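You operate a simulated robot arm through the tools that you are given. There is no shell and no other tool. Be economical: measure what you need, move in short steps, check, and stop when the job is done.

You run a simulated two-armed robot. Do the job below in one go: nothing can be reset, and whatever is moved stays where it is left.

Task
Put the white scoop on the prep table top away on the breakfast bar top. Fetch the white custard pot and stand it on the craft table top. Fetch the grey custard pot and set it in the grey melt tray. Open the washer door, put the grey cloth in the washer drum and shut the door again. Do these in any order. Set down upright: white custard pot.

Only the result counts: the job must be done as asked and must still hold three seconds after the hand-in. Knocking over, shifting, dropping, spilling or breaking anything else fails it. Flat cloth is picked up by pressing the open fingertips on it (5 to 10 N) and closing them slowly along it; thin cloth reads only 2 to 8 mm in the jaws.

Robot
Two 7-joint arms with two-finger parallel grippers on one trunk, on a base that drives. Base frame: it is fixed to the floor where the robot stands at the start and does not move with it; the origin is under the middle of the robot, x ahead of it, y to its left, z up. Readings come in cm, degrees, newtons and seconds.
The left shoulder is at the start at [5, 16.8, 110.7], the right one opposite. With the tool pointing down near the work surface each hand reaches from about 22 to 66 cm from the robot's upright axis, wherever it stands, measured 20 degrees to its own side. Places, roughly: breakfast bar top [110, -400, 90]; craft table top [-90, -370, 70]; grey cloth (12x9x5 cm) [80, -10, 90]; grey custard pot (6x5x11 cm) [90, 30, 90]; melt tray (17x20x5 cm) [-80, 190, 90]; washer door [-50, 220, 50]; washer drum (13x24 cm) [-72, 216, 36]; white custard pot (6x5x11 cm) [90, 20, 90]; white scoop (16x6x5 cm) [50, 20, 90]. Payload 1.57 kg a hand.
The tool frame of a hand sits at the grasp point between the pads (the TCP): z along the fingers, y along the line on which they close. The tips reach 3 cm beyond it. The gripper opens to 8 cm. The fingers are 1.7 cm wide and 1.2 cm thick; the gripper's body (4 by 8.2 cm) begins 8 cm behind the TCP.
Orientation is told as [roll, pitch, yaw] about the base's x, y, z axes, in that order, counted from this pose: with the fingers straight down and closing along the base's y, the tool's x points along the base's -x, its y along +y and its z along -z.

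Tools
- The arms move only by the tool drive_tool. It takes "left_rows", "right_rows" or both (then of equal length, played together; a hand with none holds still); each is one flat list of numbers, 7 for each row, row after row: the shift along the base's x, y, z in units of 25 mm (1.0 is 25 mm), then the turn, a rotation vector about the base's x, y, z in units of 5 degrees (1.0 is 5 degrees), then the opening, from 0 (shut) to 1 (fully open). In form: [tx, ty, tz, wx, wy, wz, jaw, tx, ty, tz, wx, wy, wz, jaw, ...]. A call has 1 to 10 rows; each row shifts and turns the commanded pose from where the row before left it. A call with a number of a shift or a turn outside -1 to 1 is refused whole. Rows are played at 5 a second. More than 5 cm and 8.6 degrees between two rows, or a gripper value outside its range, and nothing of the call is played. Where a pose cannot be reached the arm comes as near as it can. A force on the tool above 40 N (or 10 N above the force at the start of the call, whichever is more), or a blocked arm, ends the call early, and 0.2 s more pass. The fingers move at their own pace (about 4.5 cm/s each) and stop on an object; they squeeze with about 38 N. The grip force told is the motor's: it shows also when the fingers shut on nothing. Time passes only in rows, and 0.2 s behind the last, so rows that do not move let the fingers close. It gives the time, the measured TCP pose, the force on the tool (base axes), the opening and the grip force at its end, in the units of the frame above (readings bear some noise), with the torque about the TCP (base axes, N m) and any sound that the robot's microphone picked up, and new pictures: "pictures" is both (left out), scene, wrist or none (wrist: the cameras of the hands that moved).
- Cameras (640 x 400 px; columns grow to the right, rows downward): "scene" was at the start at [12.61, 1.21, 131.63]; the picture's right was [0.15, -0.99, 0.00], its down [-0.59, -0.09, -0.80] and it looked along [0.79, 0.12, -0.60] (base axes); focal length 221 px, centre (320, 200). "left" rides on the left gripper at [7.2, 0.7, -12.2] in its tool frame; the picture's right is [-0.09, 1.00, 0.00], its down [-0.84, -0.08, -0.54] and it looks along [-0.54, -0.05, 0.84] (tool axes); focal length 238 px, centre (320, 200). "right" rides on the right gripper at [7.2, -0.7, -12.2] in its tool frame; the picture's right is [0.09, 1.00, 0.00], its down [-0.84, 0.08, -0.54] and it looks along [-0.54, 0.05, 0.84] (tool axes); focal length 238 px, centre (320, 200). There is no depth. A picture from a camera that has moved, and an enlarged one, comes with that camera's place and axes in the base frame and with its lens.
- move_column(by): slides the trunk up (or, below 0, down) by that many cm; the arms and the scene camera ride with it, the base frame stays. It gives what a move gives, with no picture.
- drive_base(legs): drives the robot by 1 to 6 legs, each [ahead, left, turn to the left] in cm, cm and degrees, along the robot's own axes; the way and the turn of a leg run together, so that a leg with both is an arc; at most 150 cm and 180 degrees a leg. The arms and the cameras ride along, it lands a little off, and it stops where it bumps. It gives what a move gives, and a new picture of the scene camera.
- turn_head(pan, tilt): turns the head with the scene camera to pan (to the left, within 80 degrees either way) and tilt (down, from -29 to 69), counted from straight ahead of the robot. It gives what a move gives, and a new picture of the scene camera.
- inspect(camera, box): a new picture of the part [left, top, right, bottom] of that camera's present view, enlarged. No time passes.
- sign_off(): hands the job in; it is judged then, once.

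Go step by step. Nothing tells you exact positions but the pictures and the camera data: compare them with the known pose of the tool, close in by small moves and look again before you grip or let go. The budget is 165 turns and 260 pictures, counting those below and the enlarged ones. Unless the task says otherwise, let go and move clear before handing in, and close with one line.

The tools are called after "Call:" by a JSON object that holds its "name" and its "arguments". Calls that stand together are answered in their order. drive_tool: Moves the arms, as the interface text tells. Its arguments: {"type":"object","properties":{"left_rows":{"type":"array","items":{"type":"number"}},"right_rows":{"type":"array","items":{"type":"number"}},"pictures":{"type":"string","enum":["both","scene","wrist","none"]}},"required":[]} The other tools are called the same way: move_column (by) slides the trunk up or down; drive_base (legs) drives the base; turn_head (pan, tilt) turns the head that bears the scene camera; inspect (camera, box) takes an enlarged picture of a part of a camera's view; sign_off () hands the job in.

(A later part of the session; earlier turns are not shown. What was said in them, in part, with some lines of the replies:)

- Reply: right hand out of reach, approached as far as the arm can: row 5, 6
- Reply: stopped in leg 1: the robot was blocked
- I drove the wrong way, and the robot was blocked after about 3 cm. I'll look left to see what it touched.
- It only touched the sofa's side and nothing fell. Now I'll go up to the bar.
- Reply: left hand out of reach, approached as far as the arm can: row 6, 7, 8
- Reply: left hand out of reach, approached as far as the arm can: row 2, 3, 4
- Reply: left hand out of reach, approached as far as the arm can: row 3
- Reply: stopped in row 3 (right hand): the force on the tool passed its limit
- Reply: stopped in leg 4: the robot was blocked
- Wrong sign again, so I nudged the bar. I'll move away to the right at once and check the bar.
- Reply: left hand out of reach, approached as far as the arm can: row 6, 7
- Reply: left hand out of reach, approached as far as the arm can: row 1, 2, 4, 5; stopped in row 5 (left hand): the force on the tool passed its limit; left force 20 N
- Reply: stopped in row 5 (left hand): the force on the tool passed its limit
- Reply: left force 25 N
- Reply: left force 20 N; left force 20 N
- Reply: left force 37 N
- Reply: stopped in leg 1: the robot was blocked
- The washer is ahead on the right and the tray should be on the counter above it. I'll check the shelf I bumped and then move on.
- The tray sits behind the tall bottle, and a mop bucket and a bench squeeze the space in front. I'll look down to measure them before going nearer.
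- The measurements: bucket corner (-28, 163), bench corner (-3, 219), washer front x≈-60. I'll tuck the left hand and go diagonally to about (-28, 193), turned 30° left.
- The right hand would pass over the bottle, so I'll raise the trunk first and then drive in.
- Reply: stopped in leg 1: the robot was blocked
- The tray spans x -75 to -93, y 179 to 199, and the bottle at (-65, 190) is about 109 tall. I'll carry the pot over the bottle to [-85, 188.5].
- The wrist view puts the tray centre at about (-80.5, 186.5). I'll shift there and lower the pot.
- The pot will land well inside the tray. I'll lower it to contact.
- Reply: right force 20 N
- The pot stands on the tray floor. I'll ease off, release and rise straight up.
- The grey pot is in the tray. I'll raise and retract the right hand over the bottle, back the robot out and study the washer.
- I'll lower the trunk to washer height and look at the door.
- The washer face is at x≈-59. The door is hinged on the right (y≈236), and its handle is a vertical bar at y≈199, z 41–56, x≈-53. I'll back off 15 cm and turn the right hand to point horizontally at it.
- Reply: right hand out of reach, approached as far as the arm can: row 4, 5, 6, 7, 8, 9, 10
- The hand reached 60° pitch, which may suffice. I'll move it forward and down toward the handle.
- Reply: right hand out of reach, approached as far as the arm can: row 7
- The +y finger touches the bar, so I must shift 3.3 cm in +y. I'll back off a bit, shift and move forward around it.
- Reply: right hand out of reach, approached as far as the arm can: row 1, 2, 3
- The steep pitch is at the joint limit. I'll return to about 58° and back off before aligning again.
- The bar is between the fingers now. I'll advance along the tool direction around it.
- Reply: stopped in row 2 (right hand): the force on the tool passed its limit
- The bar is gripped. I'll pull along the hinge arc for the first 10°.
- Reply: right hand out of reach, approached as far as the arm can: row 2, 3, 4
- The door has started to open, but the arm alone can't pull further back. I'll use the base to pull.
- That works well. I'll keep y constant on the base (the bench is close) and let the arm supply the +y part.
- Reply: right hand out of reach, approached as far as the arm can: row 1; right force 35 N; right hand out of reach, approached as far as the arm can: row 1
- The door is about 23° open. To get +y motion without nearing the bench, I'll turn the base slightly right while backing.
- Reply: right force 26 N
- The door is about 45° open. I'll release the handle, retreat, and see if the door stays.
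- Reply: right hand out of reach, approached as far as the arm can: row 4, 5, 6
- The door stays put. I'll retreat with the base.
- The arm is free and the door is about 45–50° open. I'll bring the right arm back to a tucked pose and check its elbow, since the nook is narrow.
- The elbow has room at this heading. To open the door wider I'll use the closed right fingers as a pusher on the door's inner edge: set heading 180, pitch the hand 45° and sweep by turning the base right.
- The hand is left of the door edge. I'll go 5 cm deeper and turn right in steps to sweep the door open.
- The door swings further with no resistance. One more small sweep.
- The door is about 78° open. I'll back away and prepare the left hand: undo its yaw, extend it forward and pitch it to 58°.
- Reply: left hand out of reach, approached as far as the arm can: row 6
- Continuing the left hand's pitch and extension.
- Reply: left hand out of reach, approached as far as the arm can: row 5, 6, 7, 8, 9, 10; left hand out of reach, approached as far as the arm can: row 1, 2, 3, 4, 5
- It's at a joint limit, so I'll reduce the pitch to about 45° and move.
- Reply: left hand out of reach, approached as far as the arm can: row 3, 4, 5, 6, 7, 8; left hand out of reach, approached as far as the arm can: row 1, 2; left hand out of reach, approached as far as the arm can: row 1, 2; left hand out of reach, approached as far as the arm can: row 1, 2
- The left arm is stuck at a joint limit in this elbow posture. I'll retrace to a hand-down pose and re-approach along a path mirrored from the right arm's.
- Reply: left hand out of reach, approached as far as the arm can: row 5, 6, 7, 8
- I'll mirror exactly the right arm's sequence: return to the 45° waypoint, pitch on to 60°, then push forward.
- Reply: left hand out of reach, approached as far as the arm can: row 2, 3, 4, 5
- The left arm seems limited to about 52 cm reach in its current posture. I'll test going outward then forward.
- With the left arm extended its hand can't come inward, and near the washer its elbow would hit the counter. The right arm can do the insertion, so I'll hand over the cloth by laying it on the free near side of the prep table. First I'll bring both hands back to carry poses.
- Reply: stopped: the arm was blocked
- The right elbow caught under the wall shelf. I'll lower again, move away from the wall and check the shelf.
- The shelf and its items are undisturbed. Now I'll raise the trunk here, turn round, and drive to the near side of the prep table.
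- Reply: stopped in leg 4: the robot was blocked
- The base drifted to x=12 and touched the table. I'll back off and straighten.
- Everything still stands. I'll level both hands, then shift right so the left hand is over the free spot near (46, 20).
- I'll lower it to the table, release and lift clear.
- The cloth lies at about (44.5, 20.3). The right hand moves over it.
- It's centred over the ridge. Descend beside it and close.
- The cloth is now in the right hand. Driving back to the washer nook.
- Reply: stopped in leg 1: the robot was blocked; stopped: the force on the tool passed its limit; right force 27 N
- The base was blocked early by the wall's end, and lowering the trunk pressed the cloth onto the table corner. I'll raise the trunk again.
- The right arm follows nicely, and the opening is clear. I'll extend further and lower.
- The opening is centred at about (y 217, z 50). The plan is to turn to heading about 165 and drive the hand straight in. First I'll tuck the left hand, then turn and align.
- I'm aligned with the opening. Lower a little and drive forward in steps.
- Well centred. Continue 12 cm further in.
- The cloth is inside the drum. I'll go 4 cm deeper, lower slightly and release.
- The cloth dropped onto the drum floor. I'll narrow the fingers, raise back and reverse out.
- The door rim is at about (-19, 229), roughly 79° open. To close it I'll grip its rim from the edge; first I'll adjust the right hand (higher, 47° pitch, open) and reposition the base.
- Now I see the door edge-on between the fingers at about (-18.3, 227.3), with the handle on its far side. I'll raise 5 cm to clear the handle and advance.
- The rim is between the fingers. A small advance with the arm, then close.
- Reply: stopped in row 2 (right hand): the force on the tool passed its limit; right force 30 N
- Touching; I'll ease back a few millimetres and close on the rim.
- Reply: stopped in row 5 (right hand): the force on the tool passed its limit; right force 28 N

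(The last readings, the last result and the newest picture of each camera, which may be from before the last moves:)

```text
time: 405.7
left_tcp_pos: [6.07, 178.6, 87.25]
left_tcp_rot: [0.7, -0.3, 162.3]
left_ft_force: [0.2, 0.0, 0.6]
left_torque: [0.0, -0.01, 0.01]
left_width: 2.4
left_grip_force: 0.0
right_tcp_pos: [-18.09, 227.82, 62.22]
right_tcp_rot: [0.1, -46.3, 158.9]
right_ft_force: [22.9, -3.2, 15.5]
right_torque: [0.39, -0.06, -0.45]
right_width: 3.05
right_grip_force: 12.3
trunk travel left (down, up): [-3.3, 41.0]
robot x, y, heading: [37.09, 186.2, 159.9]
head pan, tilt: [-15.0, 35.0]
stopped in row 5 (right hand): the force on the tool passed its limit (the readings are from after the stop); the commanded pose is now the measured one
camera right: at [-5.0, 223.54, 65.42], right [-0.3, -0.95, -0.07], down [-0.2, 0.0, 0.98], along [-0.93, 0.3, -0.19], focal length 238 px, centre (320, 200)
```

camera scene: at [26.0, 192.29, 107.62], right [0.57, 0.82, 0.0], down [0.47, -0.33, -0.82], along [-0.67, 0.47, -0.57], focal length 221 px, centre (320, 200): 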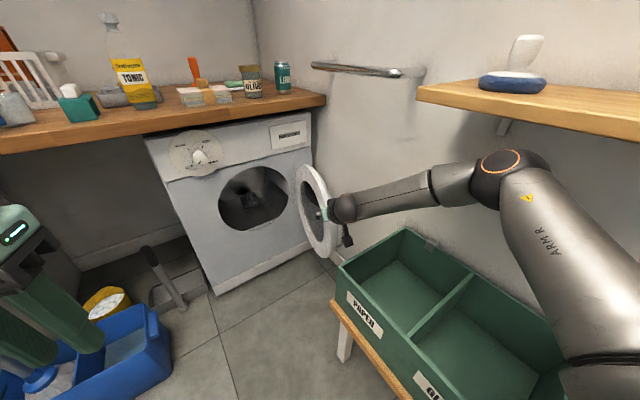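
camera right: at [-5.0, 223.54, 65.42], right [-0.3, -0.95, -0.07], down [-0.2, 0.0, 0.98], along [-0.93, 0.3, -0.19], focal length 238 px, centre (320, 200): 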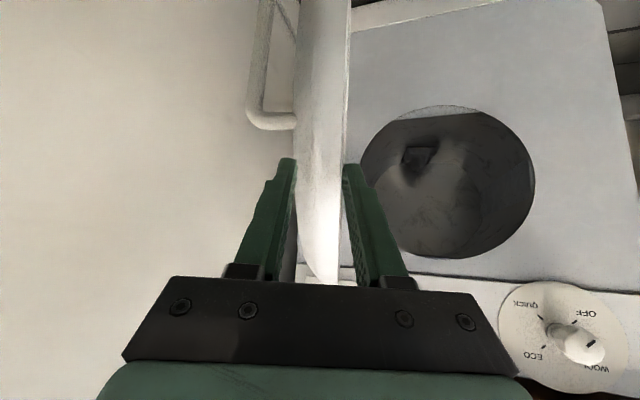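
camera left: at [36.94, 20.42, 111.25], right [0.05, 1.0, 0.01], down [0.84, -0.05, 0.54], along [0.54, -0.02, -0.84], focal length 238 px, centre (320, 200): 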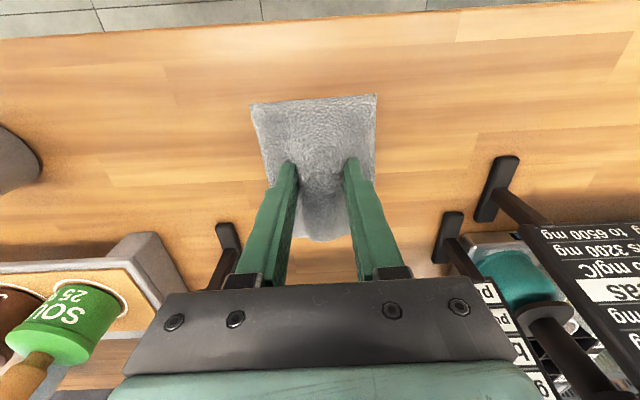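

The rim is trapped between the fingers. I'll loosen to 6 cm so it can pivot, and swing it closed by turning the base left.

Call:
{"name": "drive_tool", "arguments": {"right_rows": [0.15, 0, 0.05, 0, 0, 0, 0.7, 0, 0, 0, 0, 0, 0, 0.7], "pictures": "none"}}

Call:
{"name": "drive_base", "arguments": {"legs": [[-2, 0, 3.5], [-2, 0, 3.5]]}}

Call:
{"name": "drive_base", "arguments": {"legs": [[-0.5, 0, 3.5], [0, 0, 3.5]]}}

```text
time: 406.3
left_tcp_pos: [6.0, 178.73, 87.16]
left_tcp_rot: [0.7, -0.1, 162.5]
left_ft_force: [0.0, -0.3, 0.2]
left_torque: [-0.01, 0.02, 0.01]
left_width: 2.41
left_grip_force: 0.1
right_tcp_pos: [-17.94, 227.81, 61.91]
right_tcp_rot: [0.1, -46.1, 159.1]
right_ft_force: [-1.2, 1.0, -0.7]
right_torque: [-0.04, -0.02, -0.01]
right_width: 5.6
right_grip_force: 0.0
trunk travel left (down, up): [-3.3, 41.0]
robot x, y, heading: [37.2, 185.84, 159.8]
head pan, tilt: [-15.0, 35.0]
```

```text
time: 407.6
left_tcp_pos: [10.84, 173.86, 87.15]
left_tcp_rot: [0.7, -0.1, 169.3]
left_ft_force: [-0.5, -0.1, -0.5]
left_torque: [-0.01, 0.01, 0.0]
left_width: 2.4
left_grip_force: 0.1
right_tcp_pos: [-18.76, 219.76, 62.03]
right_tcp_rot: [0.2, -46.0, 166.0]
right_ft_force: [-0.2, -0.4, -0.1]
right_torque: [-0.01, -0.05, 0.01]
right_width: 5.6
right_grip_force: 0.1
trunk travel left (down, up): [-3.3, 41.0]
robot x, y, heading: [40.83, 184.86, 166.9]
head pan, tilt: [-15.0, 35.0]
camera scene: at [29.31, 189.81, 107.62], right [0.47, 0.88, 0.0], down [0.51, -0.27, -0.82], along [-0.72, 0.39, -0.57], focal length 221 px, centre (320, 200)
```

scene: 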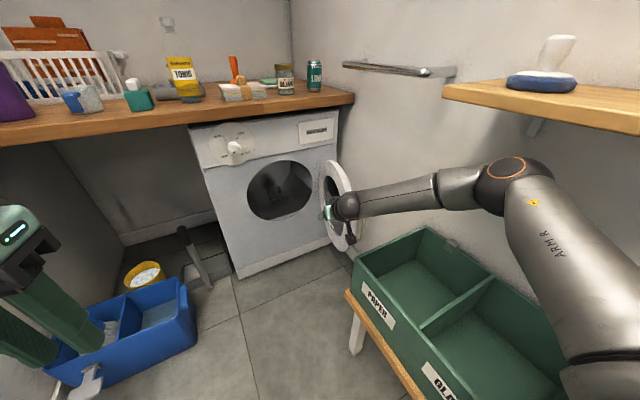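

```text
time: 408.9
left_tcp_pos: [12.94, 170.29, 87.19]
left_tcp_rot: [0.8, -0.2, 176.3]
left_ft_force: [0.2, -1.0, 0.5]
left_torque: [0.02, 0.01, 0.01]
left_width: 2.4
left_grip_force: 0.0
right_tcp_pos: [-21.92, 212.09, 62.09]
right_tcp_rot: [0.0, -46.0, 173.0]
right_ft_force: [0.0, 0.0, -0.3]
right_torque: [0.02, 0.04, 0.03]
right_width: 5.59
right_grip_force: 0.0
trunk travel left (down, up): [-3.3, 41.0]
robot x, y, heading: [41.86, 184.79, 173.6]
head pan, tilt: [-15.0, 35.0]
camera scene: at [29.27, 188.25, 107.62], right [0.36, 0.93, 0.0], down [0.54, -0.21, -0.82], along [-0.76, 0.29, -0.57], focal length 221 px, centre (320, 200)
```

scene: 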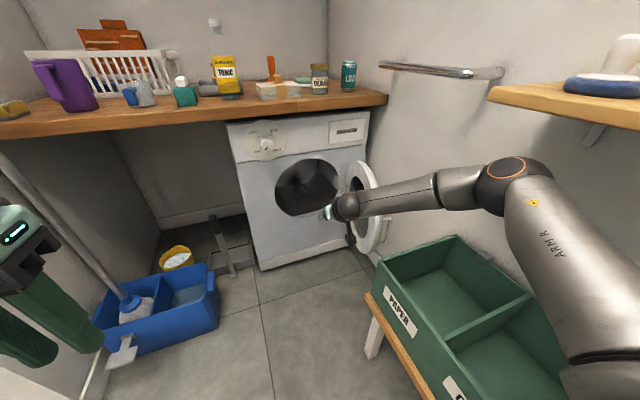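

The rim slipped out because the fingers overlapped it too little. I'll return, come in deeper and higher, and this time grip firmly and strafe.

Call:
{"name": "drive_base", "arguments": {"legs": [[-6, 0, 0], [0, 0, -13.6]]}}

Call:
{"name": "drive_tool", "arguments": {"right_rows": [0, 0, 0.6, 0, 0, 0, 0.8, 0, 0, 0.3, 0, 0, 0, 0.8], "pictures": "wrist"}}

```text
time: 410.7
left_tcp_pos: [16.33, 176.64, 87.25]
left_tcp_rot: [0.7, 0.0, 162.5]
left_ft_force: [1.1, -0.2, -0.5]
left_torque: [0.02, -0.02, -0.01]
left_width: 2.43
left_grip_force: 0.0
right_tcp_pos: [-7.83, 225.55, 61.99]
right_tcp_rot: [0.0, -46.2, 159.4]
right_ft_force: [-0.1, -0.5, 0.0]
right_torque: [0.01, -0.02, 0.02]
right_width: 5.63
right_grip_force: 0.0
trunk travel left (down, up): [-3.3, 41.0]
robot x, y, heading: [47.23, 184.46, 160.3]
head pan, tilt: [-15.0, 35.0]
camera scene: at [36.45, 190.39, 107.62], right [0.57, 0.82, 0.0], down [0.47, -0.33, -0.82], along [-0.67, 0.47, -0.57], focal length 221 px, centre (320, 200)
```

scene: 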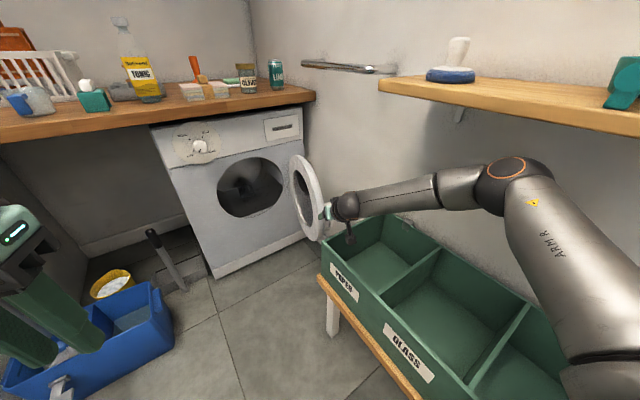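

```text
time: 411.3
left_tcp_pos: [16.36, 176.77, 87.18]
left_tcp_rot: [0.7, -0.1, 162.6]
left_ft_force: [0.0, -0.5, 1.0]
left_torque: [-0.01, 0.03, -0.02]
left_width: 2.38
left_grip_force: 0.1
right_tcp_pos: [-7.84, 225.69, 64.29]
right_tcp_rot: [0.2, -46.0, 159.4]
right_ft_force: [0.2, 0.4, -0.1]
right_torque: [0.01, -0.01, 0.01]
right_width: 6.39
right_grip_force: 0.0
trunk travel left (down, up): [-3.3, 41.0]
robot x, y, heading: [47.51, 184.02, 160.5]
head pan, tilt: [-15.0, 35.0]
camera right: at [5.35, 221.49, 67.57], right [-0.29, -0.95, -0.06], down [-0.2, 0.0, 0.98], along [-0.94, 0.3, -0.19], focal length 238 px, centre (320, 200)
```

right: 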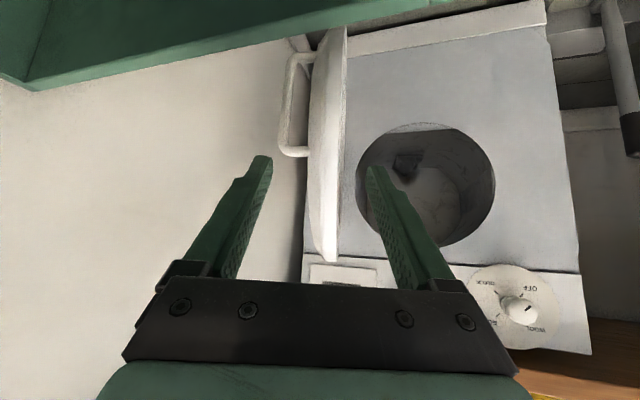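

The rim is centred between the fingers. I'll open fully and drive in deeper along the door plane.

Call:
{"name": "drive_tool", "arguments": {"right_rows": [0, 0, 0, 0, 0, 0, 1, 0, 0, 0, 0, 0, 0, 1], "pictures": "none"}}

Call:
{"name": "drive_base", "arguments": {"legs": [[13, 1, 0]]}}

Call:
{"name": "inspect", "arguments": {"camera": "right", "box": [0, 0, 640, 400]}}

```text
time: 411.9
left_tcp_pos: [16.46, 176.68, 87.15]
left_tcp_rot: [0.7, -0.2, 162.6]
left_ft_force: [0.4, 0.1, 0.2]
left_torque: [0.0, 0.01, 0.0]
left_width: 2.41
left_grip_force: 0.0
right_tcp_pos: [-7.84, 225.61, 64.36]
right_tcp_rot: [0.1, -46.1, 159.5]
right_ft_force: [0.3, -0.4, -0.4]
right_torque: [0.01, 0.0, 0.0]
right_width: 8.0
right_grip_force: 0.0
trunk travel left (down, up): [-3.3, 41.0]
robot x, y, heading: [47.45, 183.98, 160.2]
head pan, tilt: [-15.0, 35.0]
```

```text
time: 413.2
left_tcp_pos: [3.92, 180.0, 87.13]
left_tcp_rot: [0.7, -0.1, 162.6]
left_ft_force: [-0.9, 1.1, -0.3]
left_torque: [-0.03, 0.03, 0.0]
left_width: 2.39
left_grip_force: 0.0
right_tcp_pos: [-20.08, 228.99, 64.31]
right_tcp_rot: [0.1, -46.1, 159.4]
right_ft_force: [-0.1, 0.8, -0.7]
right_torque: [-0.02, 0.02, -0.04]
right_width: 7.99
right_grip_force: 0.0
trunk travel left (down, up): [-3.3, 41.0]
robot x, y, heading: [35.01, 187.43, 160.2]
head pan, tilt: [-15.0, 35.0]
camera scene: at [24.07, 193.76, 107.62], right [0.57, 0.82, 0.0], down [0.47, -0.33, -0.82], along [-0.67, 0.47, -0.57], focal length 221 px, centre (320, 200)
```

scene: 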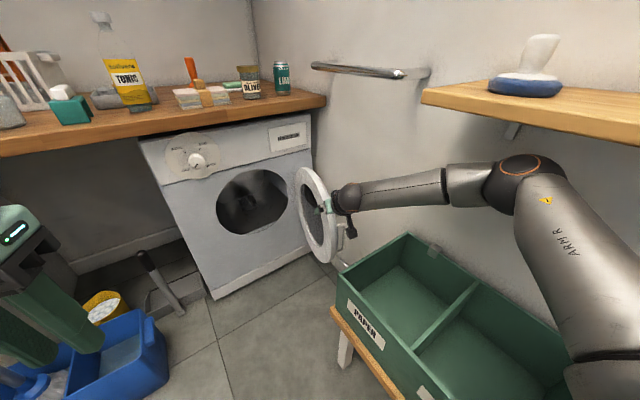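

```text
1.00 times, centred on (320, 200) of right
camera zoom: at [-7.02, 224.87, 67.56], right [-0.29, -0.95, -0.06], down [-0.2, 0.0, 0.98], along [-0.94, 0.3, -0.19], focal length 238 px, centre (320, 200)
```

zoom: 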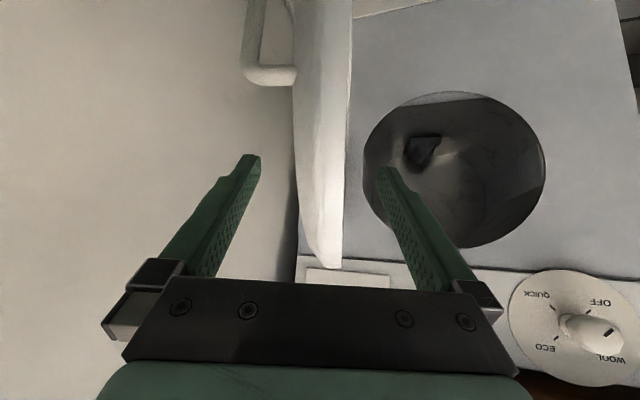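

Call:
{"name": "drive_base", "arguments": {"legs": [[4.5, 1.0, 0]]}}

Call:
{"name": "drive_tool", "arguments": {"right_rows": [0, 0, 0, 0, 0, 0, 0.7, 0, 0, 0, 0, 0, 0, 0.4, 0, 0, 0, 0, 0, 0, 0, 0, 0, 0, 0, 0, 0, 0, 0, 0, 0, 0, 0, 0, 0], "pictures": "wrist"}}

```text
time: 414.1
left_tcp_pos: [-0.51, 180.47, 87.01]
left_tcp_rot: [0.7, -0.1, 162.6]
left_ft_force: [0.6, -0.6, -0.2]
left_torque: [0.0, -0.02, -0.01]
left_width: 2.4
left_grip_force: 0.1
right_tcp_pos: [-24.61, 229.71, 64.19]
right_tcp_rot: [0.1, -46.1, 159.4]
right_ft_force: [0.0, 0.1, 0.4]
right_torque: [0.0, 0.03, -0.02]
right_width: 8.0
right_grip_force: 0.1
trunk travel left (down, up): [-3.3, 41.0]
robot x, y, heading: [30.64, 188.55, 160.1]
head pan, tilt: [-15.0, 35.0]
camera scene: at [19.57, 194.32, 107.62], right [0.57, 0.82, 0.0], down [0.47, -0.33, -0.82], along [-0.67, 0.47, -0.57], focal length 221 px, centre (320, 200)
```

scene: 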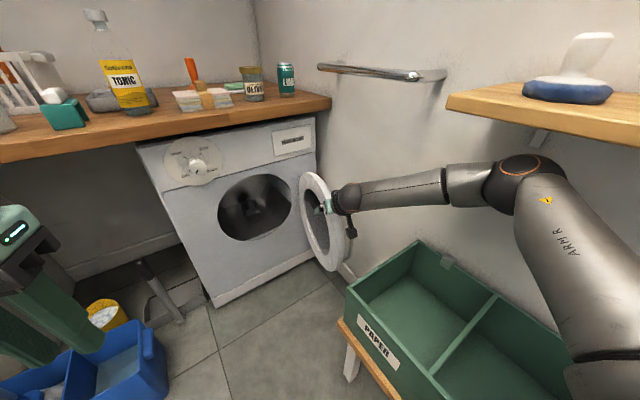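

```text
time: 415.3
left_tcp_pos: [-0.49, 180.63, 87.21]
left_tcp_rot: [0.8, 0.0, 162.6]
left_ft_force: [-0.3, 1.0, -0.3]
left_torque: [-0.01, 0.0, -0.04]
left_width: 2.43
left_grip_force: 0.1
right_tcp_pos: [-24.72, 229.51, 64.31]
right_tcp_rot: [0.2, -46.2, 159.6]
right_ft_force: [1.4, -2.7, -1.0]
right_torque: [-0.48, 0.16, 1.07]
right_width: 4.13
right_grip_force: 35.9
trunk travel left (down, up): [-3.3, 41.0]
robot x, y, heading: [30.66, 188.0, 160.4]
head pan, tilt: [-15.0, 35.0]
camera right: at [-11.53, 225.32, 67.56], right [-0.29, -0.96, -0.06], down [-0.2, 0.0, 0.98], along [-0.94, 0.29, -0.19], focal length 238 px, centre (320, 200)
```

right: 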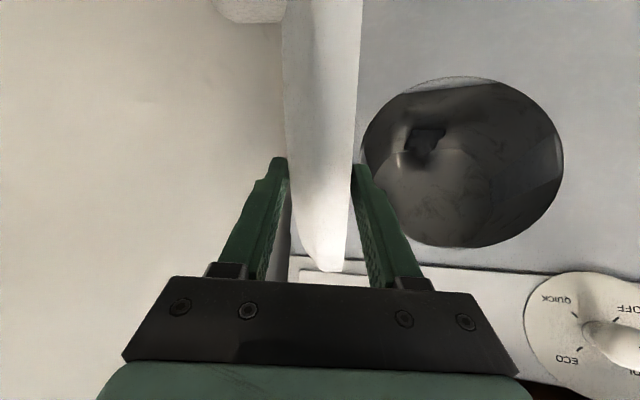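

I have a firm grip on the rim (4.1 cm, 36 N). Now I'll strafe along the closing arc, turning the hand with the door.

Call:
{"name": "drive_base", "arguments": {"legs": [[-0.4, 6.7, 0]]}}

Call:
{"name": "drive_tool", "arguments": {"right_rows": [0, 0, 0, 0, 0, -1, 0, 0, 0, 0, 0, 0, -1, 0], "pictures": "none"}}

Call:
{"name": "drive_base", "arguments": {"legs": [[1.1, 6.8, 0]]}}

```text
time: 416.3
left_tcp_pos: [-2.43, 174.2, 87.18]
left_tcp_rot: [0.8, -0.1, 162.8]
left_ft_force: [-0.1, 0.5, 0.2]
left_torque: [0.08, -0.01, 0.01]
left_width: 2.37
left_grip_force: 0.0
right_tcp_pos: [-26.51, 223.49, 64.27]
right_tcp_rot: [-0.1, -46.2, 159.2]
right_ft_force: [-5.8, 11.0, -1.5]
right_torque: [1.01, 0.04, -2.32]
right_width: 3.77
right_grip_force: 43.7
trunk travel left (down, up): [-3.3, 41.0]
robot x, y, heading: [28.49, 181.89, 160.4]
head pan, tilt: [-15.0, 35.0]
camera scene: at [17.66, 187.96, 107.61], right [0.57, 0.82, 0.0], down [0.47, -0.33, -0.82], along [-0.67, 0.47, -0.57], focal length 221 px, centre (320, 200)
```

scene: 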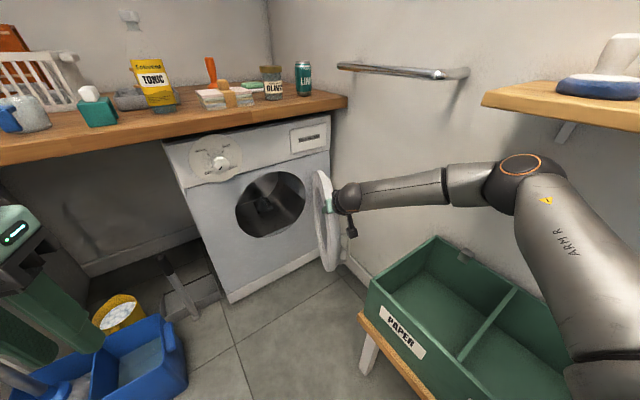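

```text
time: 416.9
left_tcp_pos: [-2.43, 174.1, 87.19]
left_tcp_rot: [0.7, 0.0, 162.7]
left_ft_force: [0.5, 0.1, 0.4]
left_torque: [0.0, 0.01, 0.02]
left_width: 2.42
left_grip_force: 0.1
right_tcp_pos: [-26.63, 222.96, 64.26]
right_tcp_rot: [0.4, -46.1, 149.6]
right_ft_force: [-1.1, -9.5, -2.6]
right_torque: [-0.86, -0.06, 2.65]
right_width: 3.93
right_grip_force: 44.3
trunk travel left (down, up): [-3.3, 41.0]
robot x, y, heading: [28.75, 181.7, 160.1]
head pan, tilt: [-15.0, 35.0]
```

```text
time: 417.9
left_tcp_pos: [-5.74, 168.21, 87.2]
left_tcp_rot: [0.8, -0.1, 162.6]
left_ft_force: [-0.5, -1.0, -0.3]
left_torque: [-0.02, -0.02, -0.01]
left_width: 2.4
left_grip_force: 0.0
right_tcp_pos: [-29.66, 217.88, 64.3]
right_tcp_rot: [-0.5, -46.2, 148.9]
right_ft_force: [5.5, 7.5, -2.8]
right_torque: [0.77, -0.3, -2.59]
right_width: 3.83
right_grip_force: 44.0
trunk travel left (down, up): [-3.3, 41.0]
robot x, y, heading: [25.43, 175.39, 160.4]
head pan, tilt: [-15.0, 35.0]
camera scene: at [14.36, 181.96, 107.61], right [0.57, 0.82, 0.0], down [0.47, -0.33, -0.82], along [-0.67, 0.47, -0.57], focal length 221 px, centre (320, 200)
```

scene: 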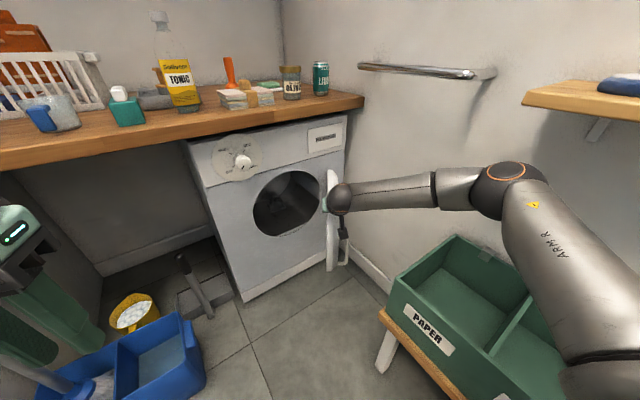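

Working. Continue the arc.

Call:
{"name": "drive_tool", "arguments": {"right_rows": [0, 0, 0, 0, 0, -1, 0, 0, 0, 0, 0, 0, -1, 0], "pictures": "none"}}

Call:
{"name": "drive_base", "arguments": {"legs": [[2.4, 6.4, 0]]}}

Call:
{"name": "drive_tool", "arguments": {"right_rows": [0, 0, 0, 0, 0, -1, 0, 0, 0, 0, 0, 0, -1, 0], "pictures": "none"}}

Call:
{"name": "drive_base", "arguments": {"legs": [[3.7, 5.8, 0]]}}

```text
time: 418.5
left_tcp_pos: [-5.83, 168.29, 87.2]
left_tcp_rot: [0.7, 0.0, 162.7]
left_ft_force: [1.0, 1.0, -1.3]
left_torque: [0.0, 0.01, -0.02]
left_width: 2.38
left_grip_force: 0.0
right_tcp_pos: [-30.02, 217.36, 64.29]
right_tcp_rot: [-0.3, -46.1, 139.3]
right_ft_force: [-7.3, -5.1, -4.8]
right_torque: [-0.37, 0.67, 2.51]
right_width: 3.86
right_grip_force: 44.6
trunk travel left (down, up): [-3.3, 41.0]
robot x, y, heading: [25.42, 175.81, 160.1]
head pan, tilt: [-15.0, 35.0]
```

```text
time: 419.5
left_tcp_pos: [-10.02, 163.12, 87.27]
left_tcp_rot: [0.7, 0.0, 162.7]
left_ft_force: [0.4, -0.9, -0.2]
left_torque: [0.01, 0.04, 0.0]
left_width: 2.39
left_grip_force: 0.1
right_tcp_pos: [-34.08, 213.12, 64.28]
right_tcp_rot: [-0.8, -46.4, 138.5]
right_ft_force: [4.2, 6.0, -0.9]
right_torque: [0.59, -0.72, -2.59]
right_width: 3.95
right_grip_force: 44.7
trunk travel left (down, up): [-3.3, 41.0]
robot x, y, heading: [20.79, 170.34, 160.3]
head pan, tilt: [-15.0, 35.0]
camera scene: at [9.99, 176.78, 107.62], right [0.57, 0.82, 0.0], down [0.47, -0.33, -0.82], along [-0.67, 0.47, -0.57], focal length 221 px, centre (320, 200)
```

scene: 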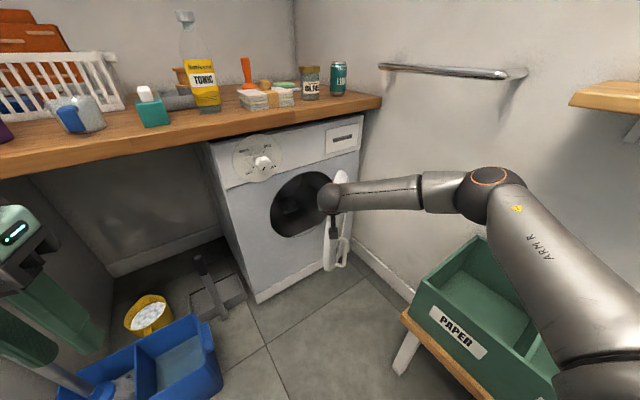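

```text
time: 420.1
left_tcp_pos: [-10.22, 163.07, 87.18]
left_tcp_rot: [0.7, 0.0, 162.7]
left_ft_force: [0.3, 0.4, -0.2]
left_torque: [0.02, -0.01, -0.02]
left_width: 2.39
left_grip_force: 0.1
right_tcp_pos: [-34.31, 212.9, 64.23]
right_tcp_rot: [-0.6, -46.4, 129.1]
right_ft_force: [-13.0, 0.9, -5.7]
right_torque: [-0.1, 0.95, 2.36]
right_width: 3.83
right_grip_force: 44.3
trunk travel left (down, up): [-3.3, 41.0]
robot x, y, heading: [21.0, 170.61, 160.3]
head pan, tilt: [-15.0, 35.0]
```

```text
time: 421.1
left_tcp_pos: [-15.66, 158.86, 87.25]
left_tcp_rot: [0.8, 0.0, 162.6]
left_ft_force: [0.5, -0.3, -0.6]
left_torque: [-0.01, -0.03, -0.03]
left_width: 2.4
left_grip_force: 0.0
right_tcp_pos: [-39.24, 209.08, 64.26]
right_tcp_rot: [-1.2, -46.6, 128.4]
right_ft_force: [4.8, 5.3, 0.8]
right_torque: [0.16, -1.06, -2.33]
right_width: 4.09
right_grip_force: 44.7
trunk travel left (down, up): [-3.3, 41.0]
robot x, y, heading: [15.83, 166.18, 160.2]
head pan, tilt: [-15.0, 35.0]
camera scene: at [4.58, 172.63, 107.62], right [0.57, 0.82, 0.0], down [0.47, -0.33, -0.82], along [-0.67, 0.47, -0.57], focal length 221 px, centre (320, 200)
```

scene: 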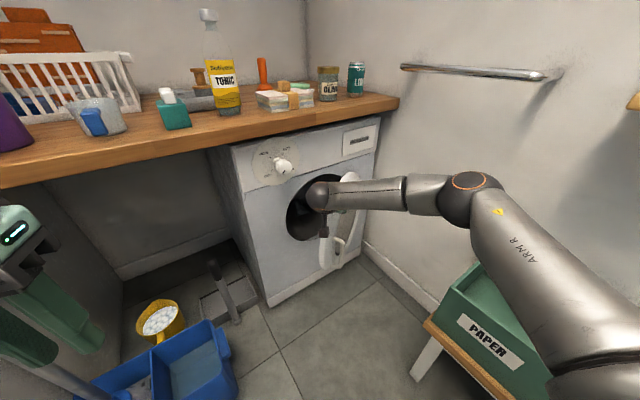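

About 33° left. One more arc step, then I'll release, withdraw along the door plane and push it shut from outside.

Call:
{"name": "drive_base", "arguments": {"legs": [[4.2, 4.8, 0]]}}

Call:
{"name": "drive_tool", "arguments": {"right_rows": [0, 0, 0, 0, 0, -0.5, 0, 0, 0, 0, 0, 0, 0, 0.6, 0, 0, 0, 0, 0, 0, 1, 0, 0, 0, 0, 0, 0, 1, 0.2, -0.6, 0.4, 0, 0, 0, 1, 0.3, -0.7, 0.4, 0, 0, 0, 1, 0.4, -0.7, 0.5, 0, 0, 0, 1], "pictures": "both"}}

```text
time: 422.1
left_tcp_pos: [-21.22, 155.82, 87.15]
left_tcp_rot: [0.8, 0.0, 162.6]
left_ft_force: [0.1, -0.7, 1.4]
left_torque: [0.03, 0.02, 0.02]
left_width: 2.38
left_grip_force: 0.0
right_tcp_pos: [-44.87, 206.25, 64.29]
right_tcp_rot: [-1.3, -46.4, 128.4]
right_ft_force: [3.8, 5.9, -2.1]
right_torque: [-0.42, -0.74, -1.86]
right_width: 5.13
right_grip_force: 45.5
trunk travel left (down, up): [-3.3, 41.0]
robot x, y, heading: [10.07, 163.37, 160.2]
head pan, tilt: [-15.0, 35.0]
camera scene: at [-1.04, 169.56, 107.61], right [0.57, 0.82, 0.0], down [0.47, -0.33, -0.82], along [-0.67, 0.47, -0.57], focal length 221 px, centre (320, 200)
```

scene: 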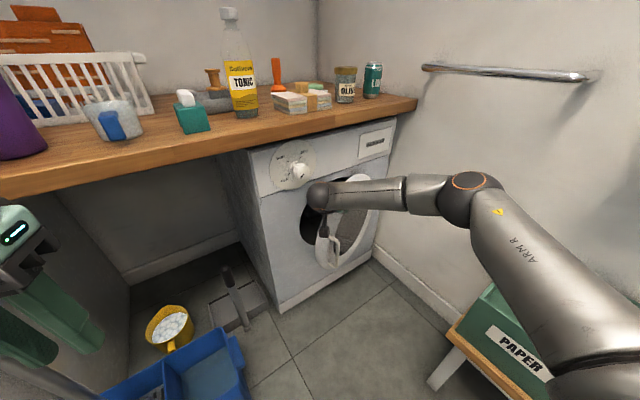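

```text
time: 423.7
left_tcp_pos: [-21.15, 155.82, 87.12]
left_tcp_rot: [0.6, -0.1, 162.7]
left_ft_force: [0.8, -0.3, 1.2]
left_torque: [-0.02, 0.01, -0.01]
left_width: 2.4
left_grip_force: 0.0
right_tcp_pos: [-42.7, 201.24, 67.64]
right_tcp_rot: [-1.3, -46.6, 125.9]
right_ft_force: [1.0, -0.1, -0.1]
right_torque: [-0.01, 0.0, 0.01]
right_width: 7.97
right_grip_force: 0.1
trunk travel left (down, up): [-3.3, 41.0]
robot x, y, heading: [10.15, 163.28, 160.2]
head pan, tilt: [-15.0, 35.0]
camera scene: at [-1.04, 169.52, 107.62], right [0.57, 0.82, 0.0], down [0.47, -0.33, -0.82], along [-0.67, 0.47, -0.57], focal length 221 px, centre (320, 200)
camera right: at [-34.19, 190.29, 70.76], right [-0.78, -0.62, -0.08], down [-0.18, 0.1, 0.98], along [-0.6, 0.78, -0.19], focal length 238 px, centre (320, 200)
```

scene: 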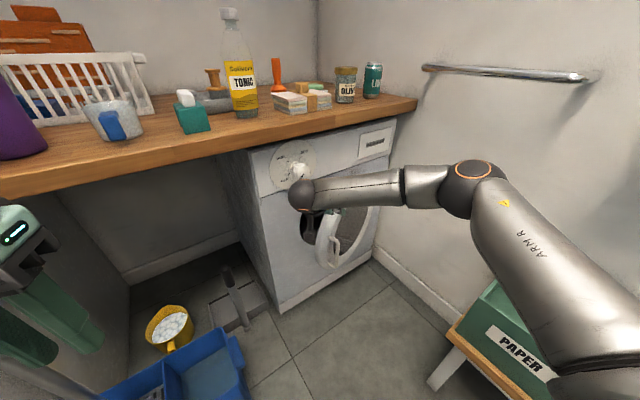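
right: 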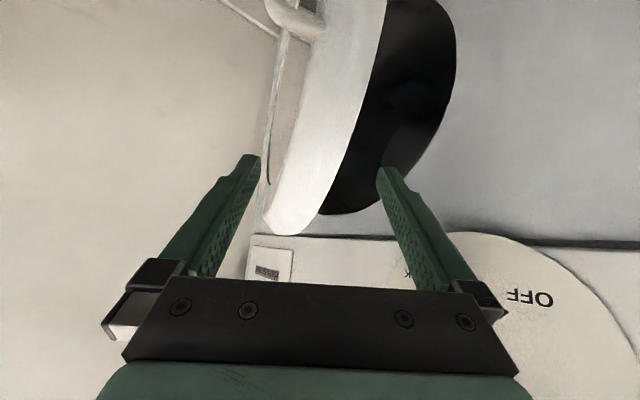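

I'll withdraw fully along the pointing direction, then move out in front and close the fingers.

Call:
{"name": "drive_tool", "arguments": {"right_rows": [0.4, -0.7, 0.1, 0, 0, 0, 0.8, 0.4, -0.7, 0.1, 0, 0, 0, 0.6, 0.4, -0.7, 0, 0, 0, 0, 0.3, 0.4, -0.7, 0, 0, 0, 0, 0, 0.4, -0.4, 0, 0, 0, 0, 0], "pictures": "none"}}

Call:
{"name": "drive_base", "arguments": {"legs": [[-20, 0, 0]]}}

```text
time: 424.9
left_tcp_pos: [-21.13, 155.84, 87.17]
left_tcp_rot: [0.8, -0.1, 162.5]
left_ft_force: [0.3, 0.7, -0.9]
left_torque: [0.0, -0.03, 0.0]
left_width: 2.4
left_grip_force: 0.0
right_tcp_pos: [-37.52, 193.21, 68.12]
right_tcp_rot: [-1.3, -46.6, 125.9]
right_ft_force: [-0.4, -0.3, 0.0]
right_torque: [0.03, 0.01, 0.03]
right_width: 0.0
right_grip_force: 10.9
trunk travel left (down, up): [-3.3, 41.0]
robot x, y, heading: [9.97, 163.38, 160.3]
head pan, tilt: [-15.0, 35.0]
```

```text
time: 426.5
left_tcp_pos: [-2.38, 149.07, 87.11]
left_tcp_rot: [0.6, 0.0, 162.5]
left_ft_force: [-0.9, 0.6, -0.2]
left_torque: [-0.05, -0.03, 0.01]
left_width: 2.4
left_grip_force: 0.1
right_tcp_pos: [-18.67, 186.48, 68.15]
right_tcp_rot: [-1.2, -46.5, 125.9]
right_ft_force: [0.1, 0.3, -0.4]
right_torque: [-0.01, 0.02, 0.01]
right_width: 0.01
right_grip_force: 20.8
trunk travel left (down, up): [-3.3, 41.0]
robot x, y, heading: [28.63, 156.36, 160.2]
head pan, tilt: [-15.0, 35.0]
camera scene: at [17.83, 162.74, 107.62], right [0.57, 0.82, 0.0], down [0.47, -0.33, -0.82], along [-0.67, 0.47, -0.57], focal length 221 px, centre (320, 200)
```

scene: 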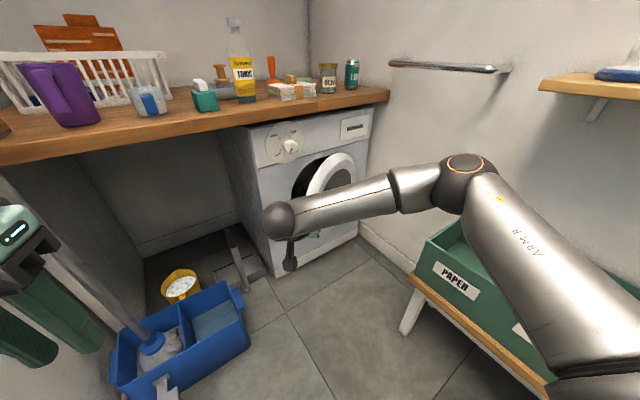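

The door is about 25° open. I'll straighten the hand and line up to push the ring shut.

Call:
{"name": "drive_tool", "arguments": {"right_rows": [-0.45, 0.17, -0.1, 0, 0, 0.9, 0, -0.45, 0.17, -0.1, 0, 0, 0.9, 0, -0.45, 0.17, -0.1, 0, 0, 0.9, 0, -0.45, 0.17, -0.1, 0, 0, 0.9, 0, -0.45, 0.17, -0.1, 0, 0, 0.9, 0, -0.45, 0.17, -0.1, 0, 0, 0.9, 0, -0.45, 0.17, -0.1, 0, 0, 0.9, 0, -0.45, 0.17, -0.1, 0, 0, 0.9, 0, -0.45, 0.17, -0.1, 0, 0, 0.3, 0], "pictures": "none"}}

Call:
{"name": "drive_base", "arguments": {"legs": [[0, 0, 5], [3, -11.9, 0]]}}

Call:
{"name": "inspect", "arguments": {"camera": "right", "box": [0, 0, 640, 400]}}

```text
time: 428.5
left_tcp_pos: [-2.36, 149.01, 87.19]
left_tcp_rot: [0.7, -0.2, 162.5]
left_ft_force: [-0.4, 0.1, 0.3]
left_torque: [0.0, 0.03, -0.03]
left_width: 2.39
left_grip_force: 0.0
right_tcp_pos: [-28.72, 190.36, 65.79]
right_tcp_rot: [-1.3, -46.5, 163.4]
right_ft_force: [0.8, -0.1, 0.5]
right_torque: [0.02, -0.02, -0.01]
right_width: 0.0
right_grip_force: 21.5
trunk travel left (down, up): [-3.3, 41.0]
robot x, y, heading: [28.88, 156.38, 160.5]
head pan, tilt: [-15.0, 35.0]
```

```text
time: 430.2
left_tcp_pos: [-1.31, 158.6, 87.29]
left_tcp_rot: [0.6, -0.1, 167.5]
left_ft_force: [0.6, -0.8, -0.3]
left_torque: [-0.01, -0.02, 0.0]
left_width: 2.39
left_grip_force: 0.0
right_tcp_pos: [-31.33, 197.3, 65.74]
right_tcp_rot: [-1.4, -46.5, 168.5]
right_ft_force: [-0.5, 0.6, 0.5]
right_torque: [-0.01, 0.01, 0.02]
right_width: 0.02
right_grip_force: 21.6
trunk travel left (down, up): [-3.3, 41.0]
robot x, y, heading: [28.52, 168.58, 165.2]
head pan, tilt: [-15.0, 35.0]
camera scene: at [17.46, 173.96, 107.62], right [0.5, 0.87, 0.0], down [0.5, -0.29, -0.82], along [-0.71, 0.41, -0.57], focal length 221 px, centre (320, 200)
```

scene: 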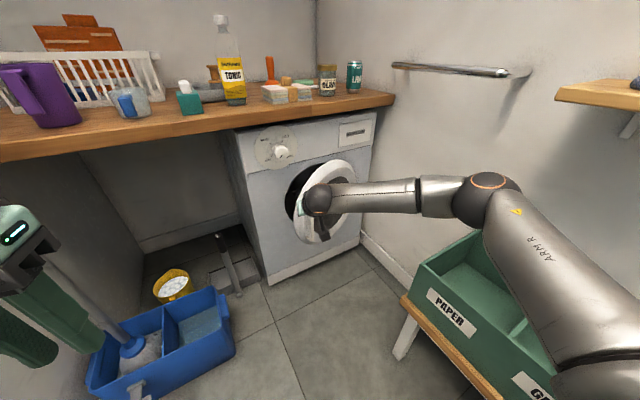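

```text
1.00 times, centred on (320, 200) of right
camera zoom: at [-17.72, 194.99, 68.96], right [-0.15, -0.98, -0.08], down [-0.2, -0.05, 0.98], along [-0.97, 0.17, -0.19], focal length 238 px, centre (320, 200)
```

zoom: 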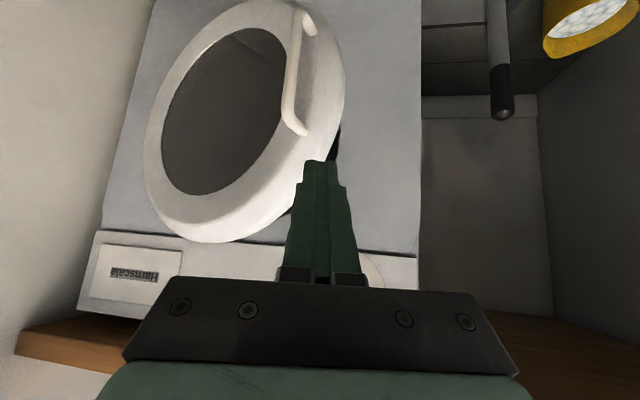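

The tip would hit near the handle, so I'll shift 5 cm to +y to push on the ring itself, then drive forward.

Call:
{"name": "drive_base", "arguments": {"legs": [[0, -5, 0], [12, 0, 0]]}}

Call:
{"name": "drive_base", "arguments": {"legs": [[6, 0, 0]]}}

Call:
{"name": "inspect", "arguments": {"camera": "right", "box": [0, 0, 640, 400]}}

```text
time: 432.0
left_tcp_pos: [-11.74, 166.55, 87.24]
left_tcp_rot: [0.8, -0.1, 167.4]
left_ft_force: [-0.2, -0.1, -1.3]
left_torque: [-0.04, 0.01, 0.0]
left_width: 2.4
left_grip_force: 0.0
right_tcp_pos: [-41.59, 205.27, 65.84]
right_tcp_rot: [-1.3, -46.5, 168.3]
right_ft_force: [0.0, -0.2, 0.4]
right_torque: [0.0, -0.02, 0.0]
right_width: 0.0
right_grip_force: 20.6
trunk travel left (down, up): [-3.3, 41.0]
robot x, y, heading: [18.67, 176.78, 165.0]
head pan, tilt: [-15.0, 35.0]
camera scene: at [7.21, 181.86, 107.62], right [0.5, 0.87, 0.0], down [0.5, -0.29, -0.82], along [-0.71, 0.41, -0.57], focal length 221 px, centre (320, 200)
```

scene: 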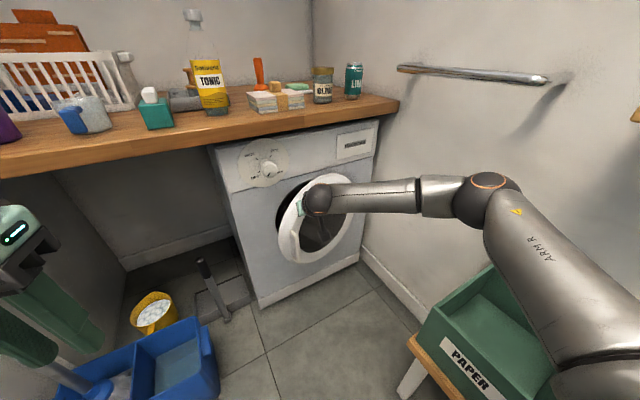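

```text
time: 433.0
left_tcp_pos: [-17.57, 168.08, 87.23]
left_tcp_rot: [0.7, -0.1, 167.5]
left_ft_force: [0.2, 0.0, 0.1]
left_torque: [0.0, 0.03, -0.02]
left_width: 2.41
left_grip_force: 0.1
right_tcp_pos: [-47.29, 206.85, 65.72]
right_tcp_rot: [-1.3, -46.4, 168.3]
right_ft_force: [0.4, 0.7, -0.7]
right_torque: [0.01, 0.0, 0.0]
right_width: 0.0
right_grip_force: 21.3
trunk travel left (down, up): [-3.3, 41.0]
robot x, y, heading: [13.23, 178.14, 165.3]
head pan, tilt: [-15.0, 35.0]
camera scene: at [1.4, 183.4, 107.62], right [0.5, 0.87, 0.0], down [0.5, -0.29, -0.82], along [-0.71, 0.41, -0.57], focal length 221 px, centre (320, 200)
```

scene: 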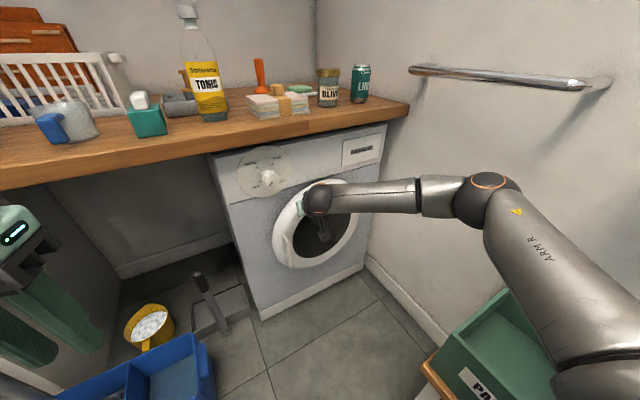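

```text
1.00 times, centred on (320, 200) of right
camera zoom: at [-33.77, 204.45, 68.95], right [-0.16, -0.98, -0.08], down [-0.2, -0.05, 0.98], along [-0.97, 0.17, -0.19], focal length 238 px, centre (320, 200)
```

zoom: 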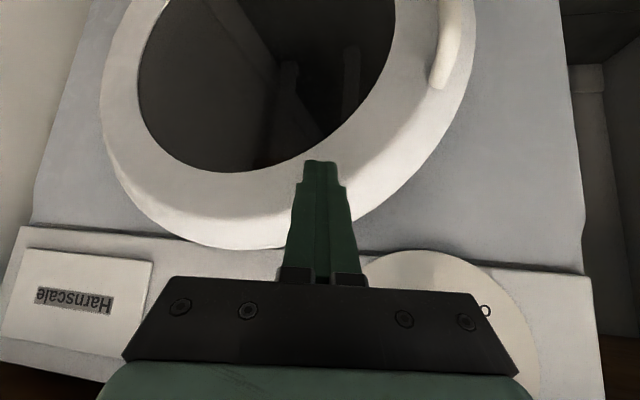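

It's nearly shut. A bit more with the base, then a gentle arm push until I feel resistance.

Call:
{"name": "drive_base", "arguments": {"legs": [[3, 0, 0]]}}

Call:
{"name": "drive_tool", "arguments": {"right_rows": [-0.4, 0.05, 0, 0, 0, 0, 0, -0.4, 0.05, 0, 0, 0, 0, 0, -0.4, 0.05, 0, 0, 0, 0, 0, -0.4, 0.05, 0, 0, 0, 0, 0, -0.3, 0, 0, 0, 0, 0, 0, -0.3, 0, 0, 0, 0, 0, 0], "pictures": "both"}}

```text
time: 433.8
left_tcp_pos: [-20.28, 168.77, 87.21]
left_tcp_rot: [0.8, -0.1, 167.6]
left_ft_force: [0.9, -0.2, -0.3]
left_torque: [-0.03, 0.03, 0.02]
left_width: 2.36
left_grip_force: 0.0
right_tcp_pos: [-50.14, 207.66, 65.86]
right_tcp_rot: [-1.4, -46.6, 168.3]
right_ft_force: [-1.0, 0.0, -0.4]
right_torque: [0.01, -0.01, -0.03]
right_width: 0.0
right_grip_force: 21.9
trunk travel left (down, up): [-3.3, 41.0]
robot x, y, heading: [9.71, 179.1, 165.2]
head pan, tilt: [-15.0, 35.0]
camera scene: at [-1.47, 184.15, 107.62], right [0.5, 0.87, 0.0], down [0.5, -0.29, -0.82], along [-0.71, 0.41, -0.57], focal length 221 px, centre (320, 200)
```

scene: 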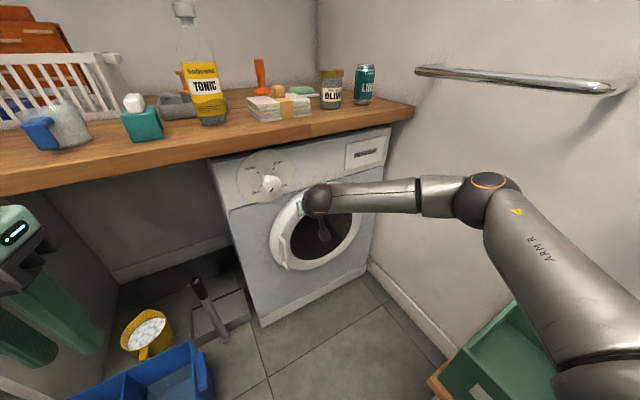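

```text
time: 434.2
left_tcp_pos: [-20.17, 168.95, 87.27]
left_tcp_rot: [0.8, -0.2, 167.3]
left_ft_force: [0.2, -0.1, -0.1]
left_torque: [0.02, 0.03, 0.0]
left_width: 2.39
left_grip_force: 0.1
right_tcp_pos: [-50.4, 207.62, 65.74]
right_tcp_rot: [-1.4, -46.1, 168.3]
right_ft_force: [19.6, -0.8, 11.5]
right_torque: [-0.09, 0.01, 0.11]
right_width: 0.0
right_grip_force: 21.3
trunk travel left (down, up): [-3.3, 41.0]
robot x, y, heading: [10.09, 178.84, 165.1]
head pan, tilt: [-15.0, 35.0]
stopped in row 1 (right hand): the force on the tool passed its limit (the readings are from after the stop); the commanded pose is now the measured one
camera scene: at [-1.2, 184.13, 107.68], right [0.5, 0.87, 0.0], down [0.5, -0.29, -0.82], along [-0.71, 0.41, -0.57], focal length 221 px, centre (320, 200)
camera right: at [-36.76, 205.2, 69.1], right [-0.16, -0.98, -0.08], down [-0.21, -0.05, 0.98], along [-0.97, 0.17, -0.19], focal length 238 px, centre (320, 200)
```

scene: 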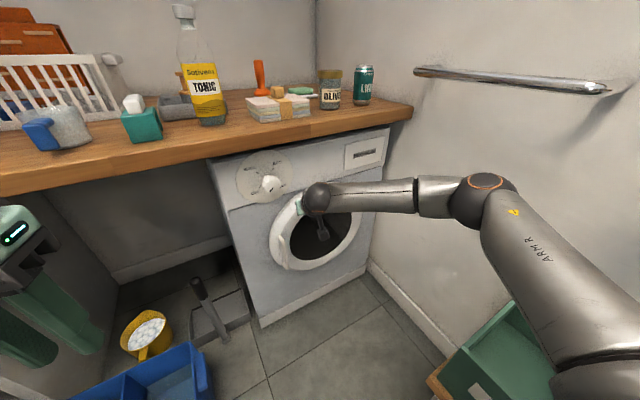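
right: 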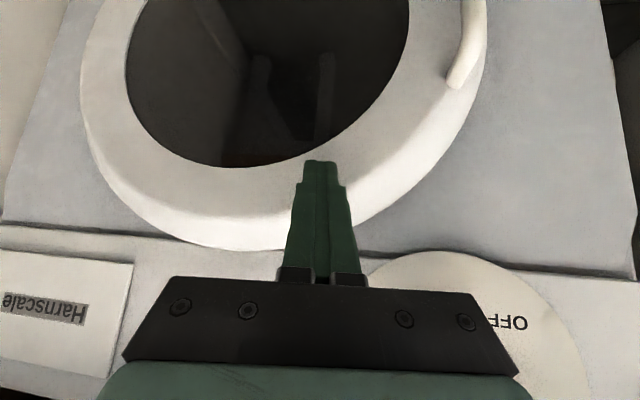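

I feel resistance at about 20 N. One firmer push to make sure it's seated.

Call:
{"name": "drive_tool", "arguments": {"right_rows": [-0.3, 0, 0, 0, 0, 0, 0, -0.3, 0, 0, 0, 0, 0, 0, -0.3, 0, 0, 0, 0, 0, 0], "pictures": "none"}}

Call:
{"name": "drive_tool", "arguments": {"right_rows": [0.5, 0, 0.2, 0, 0, 0, 0, 0.7, 0, 0.2, 0, 0, 0, 0, 0.7, 0, 0.2, 0, 0, 0, 0], "pictures": "none"}}

Call:
{"name": "drive_base", "arguments": {"legs": [[-30, 0, 0]]}}

Call:
{"name": "inspect", "arguments": {"camera": "scene", "box": [180, 90, 460, 300]}}

```text
time: 434.5
left_tcp_pos: [-20.04, 168.85, 87.32]
left_tcp_rot: [0.8, -0.2, 167.2]
left_ft_force: [-0.1, 0.5, -0.8]
left_torque: [0.02, -0.02, 0.03]
left_width: 2.39
left_grip_force: 0.0
right_tcp_pos: [-50.3, 207.62, 65.75]
right_tcp_rot: [-1.5, -45.9, 168.1]
right_ft_force: [20.3, -0.3, 12.4]
right_torque: [-0.05, 0.0, 0.06]
right_width: 0.01
right_grip_force: 21.6
trunk travel left (down, up): [-3.3, 41.0]
robot x, y, heading: [10.12, 178.76, 165.1]
head pan, tilt: [-15.0, 35.0]
stopped in row 1 (right hand): the force on the tool passed its limit (the readings are from after the stop); the commanded pose is now the measured one
```

```text
time: 435.3
left_tcp_pos: [-20.28, 168.85, 87.16]
left_tcp_rot: [0.8, -0.1, 167.3]
left_ft_force: [0.5, -0.2, 0.4]
left_torque: [-0.02, 0.02, 0.03]
left_width: 2.41
left_grip_force: 0.1
right_tcp_pos: [-45.74, 207.56, 66.98]
right_tcp_rot: [-1.4, -45.7, 168.2]
right_ft_force: [-1.2, 0.0, 0.6]
right_torque: [0.05, -0.02, -0.03]
right_width: 0.01
right_grip_force: 21.2
trunk travel left (down, up): [-3.3, 41.0]
robot x, y, heading: [10.55, 178.84, 164.8]
head pan, tilt: [-15.0, 35.0]
```

```text
time: 437.3
left_tcp_pos: [9.1, 161.06, 87.22]
left_tcp_rot: [0.8, 0.0, 167.2]
left_ft_force: [0.7, -0.1, 0.2]
left_torque: [-0.02, 0.04, -0.01]
left_width: 2.39
left_grip_force: 0.1
right_tcp_pos: [-16.45, 199.86, 67.03]
right_tcp_rot: [-1.4, -45.7, 168.2]
right_ft_force: [0.5, 0.2, -0.7]
right_torque: [0.0, 0.03, -0.03]
right_width: 0.02
right_grip_force: 21.1
trunk travel left (down, up): [-3.3, 41.0]
robot x, y, heading: [39.79, 170.8, 165.3]
head pan, tilt: [-15.0, 35.0]
camera scene: at [27.92, 176.34, 107.62], right [0.5, 0.87, 0.0], down [0.5, -0.29, -0.82], along [-0.71, 0.41, -0.57], focal length 221 px, centre (320, 200)
```

scene: 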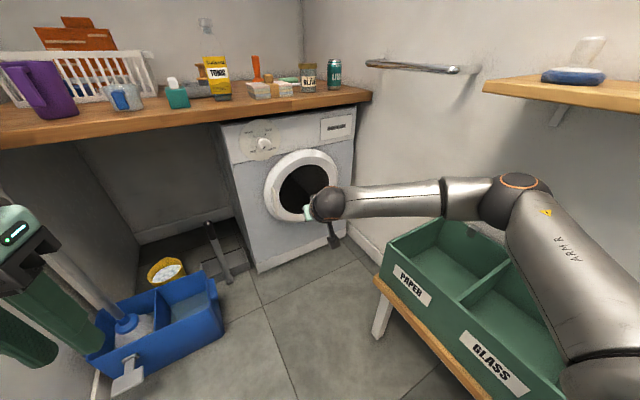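

```text
1.90 times, centred on (320, 195) of scene
camera zoom: at [27.92, 176.34, 107.62], right [0.5, 0.87, 0.0], down [0.5, -0.29, -0.82], along [-0.71, 0.41, -0.57], focal length 421 px, centre (320, 210)
```

zoom: 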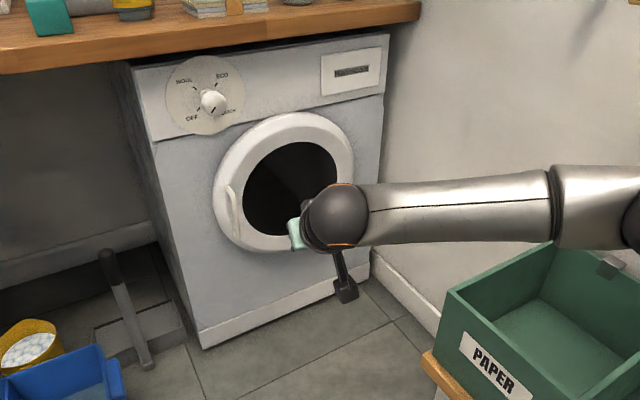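

The door looks flush. One check through the wrist camera for any remaining gap.

Call:
{"name": "inspect", "arguments": {"camera": "right", "box": [100, 0, 500, 250]}}

```text
1.60 times, centred on (300, 125) of right
camera zoom: at [-2.89, 197.44, 70.38], right [-0.16, -0.98, -0.08], down [-0.21, -0.05, 0.98], along [-0.96, 0.17, -0.2], focal length 381 px, centre (352, 320)
```

zoom: 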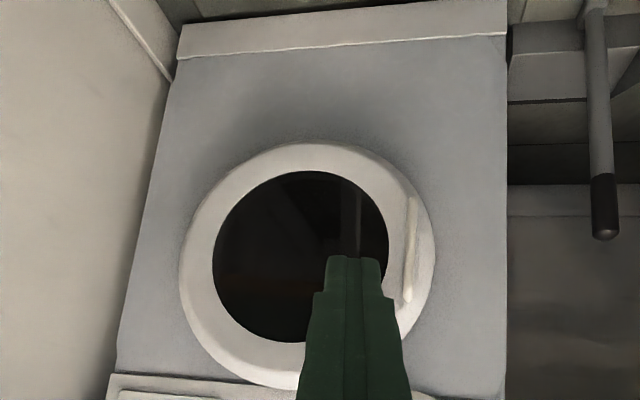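

The washer door is shut flush with the cloth inside, and all the other items are in place with both hands clear. I'm handing in.

Call:
{"name": "sign_off", "arguments": {}}

```text
The job is handed in.
```

I handed in the job with all four tasks done. The white scoop is on the breakfast bar, and the white custard pot stands upright on the craft table. The grey custard pot is in the grey melt tray, and the grey cloth is in the washer drum with the door shut. Along the way the robot bumped some furniture, including the sofa, the breakfast bar and a wall shelf. I checked most of these afterwards and saw nothing knocked over.
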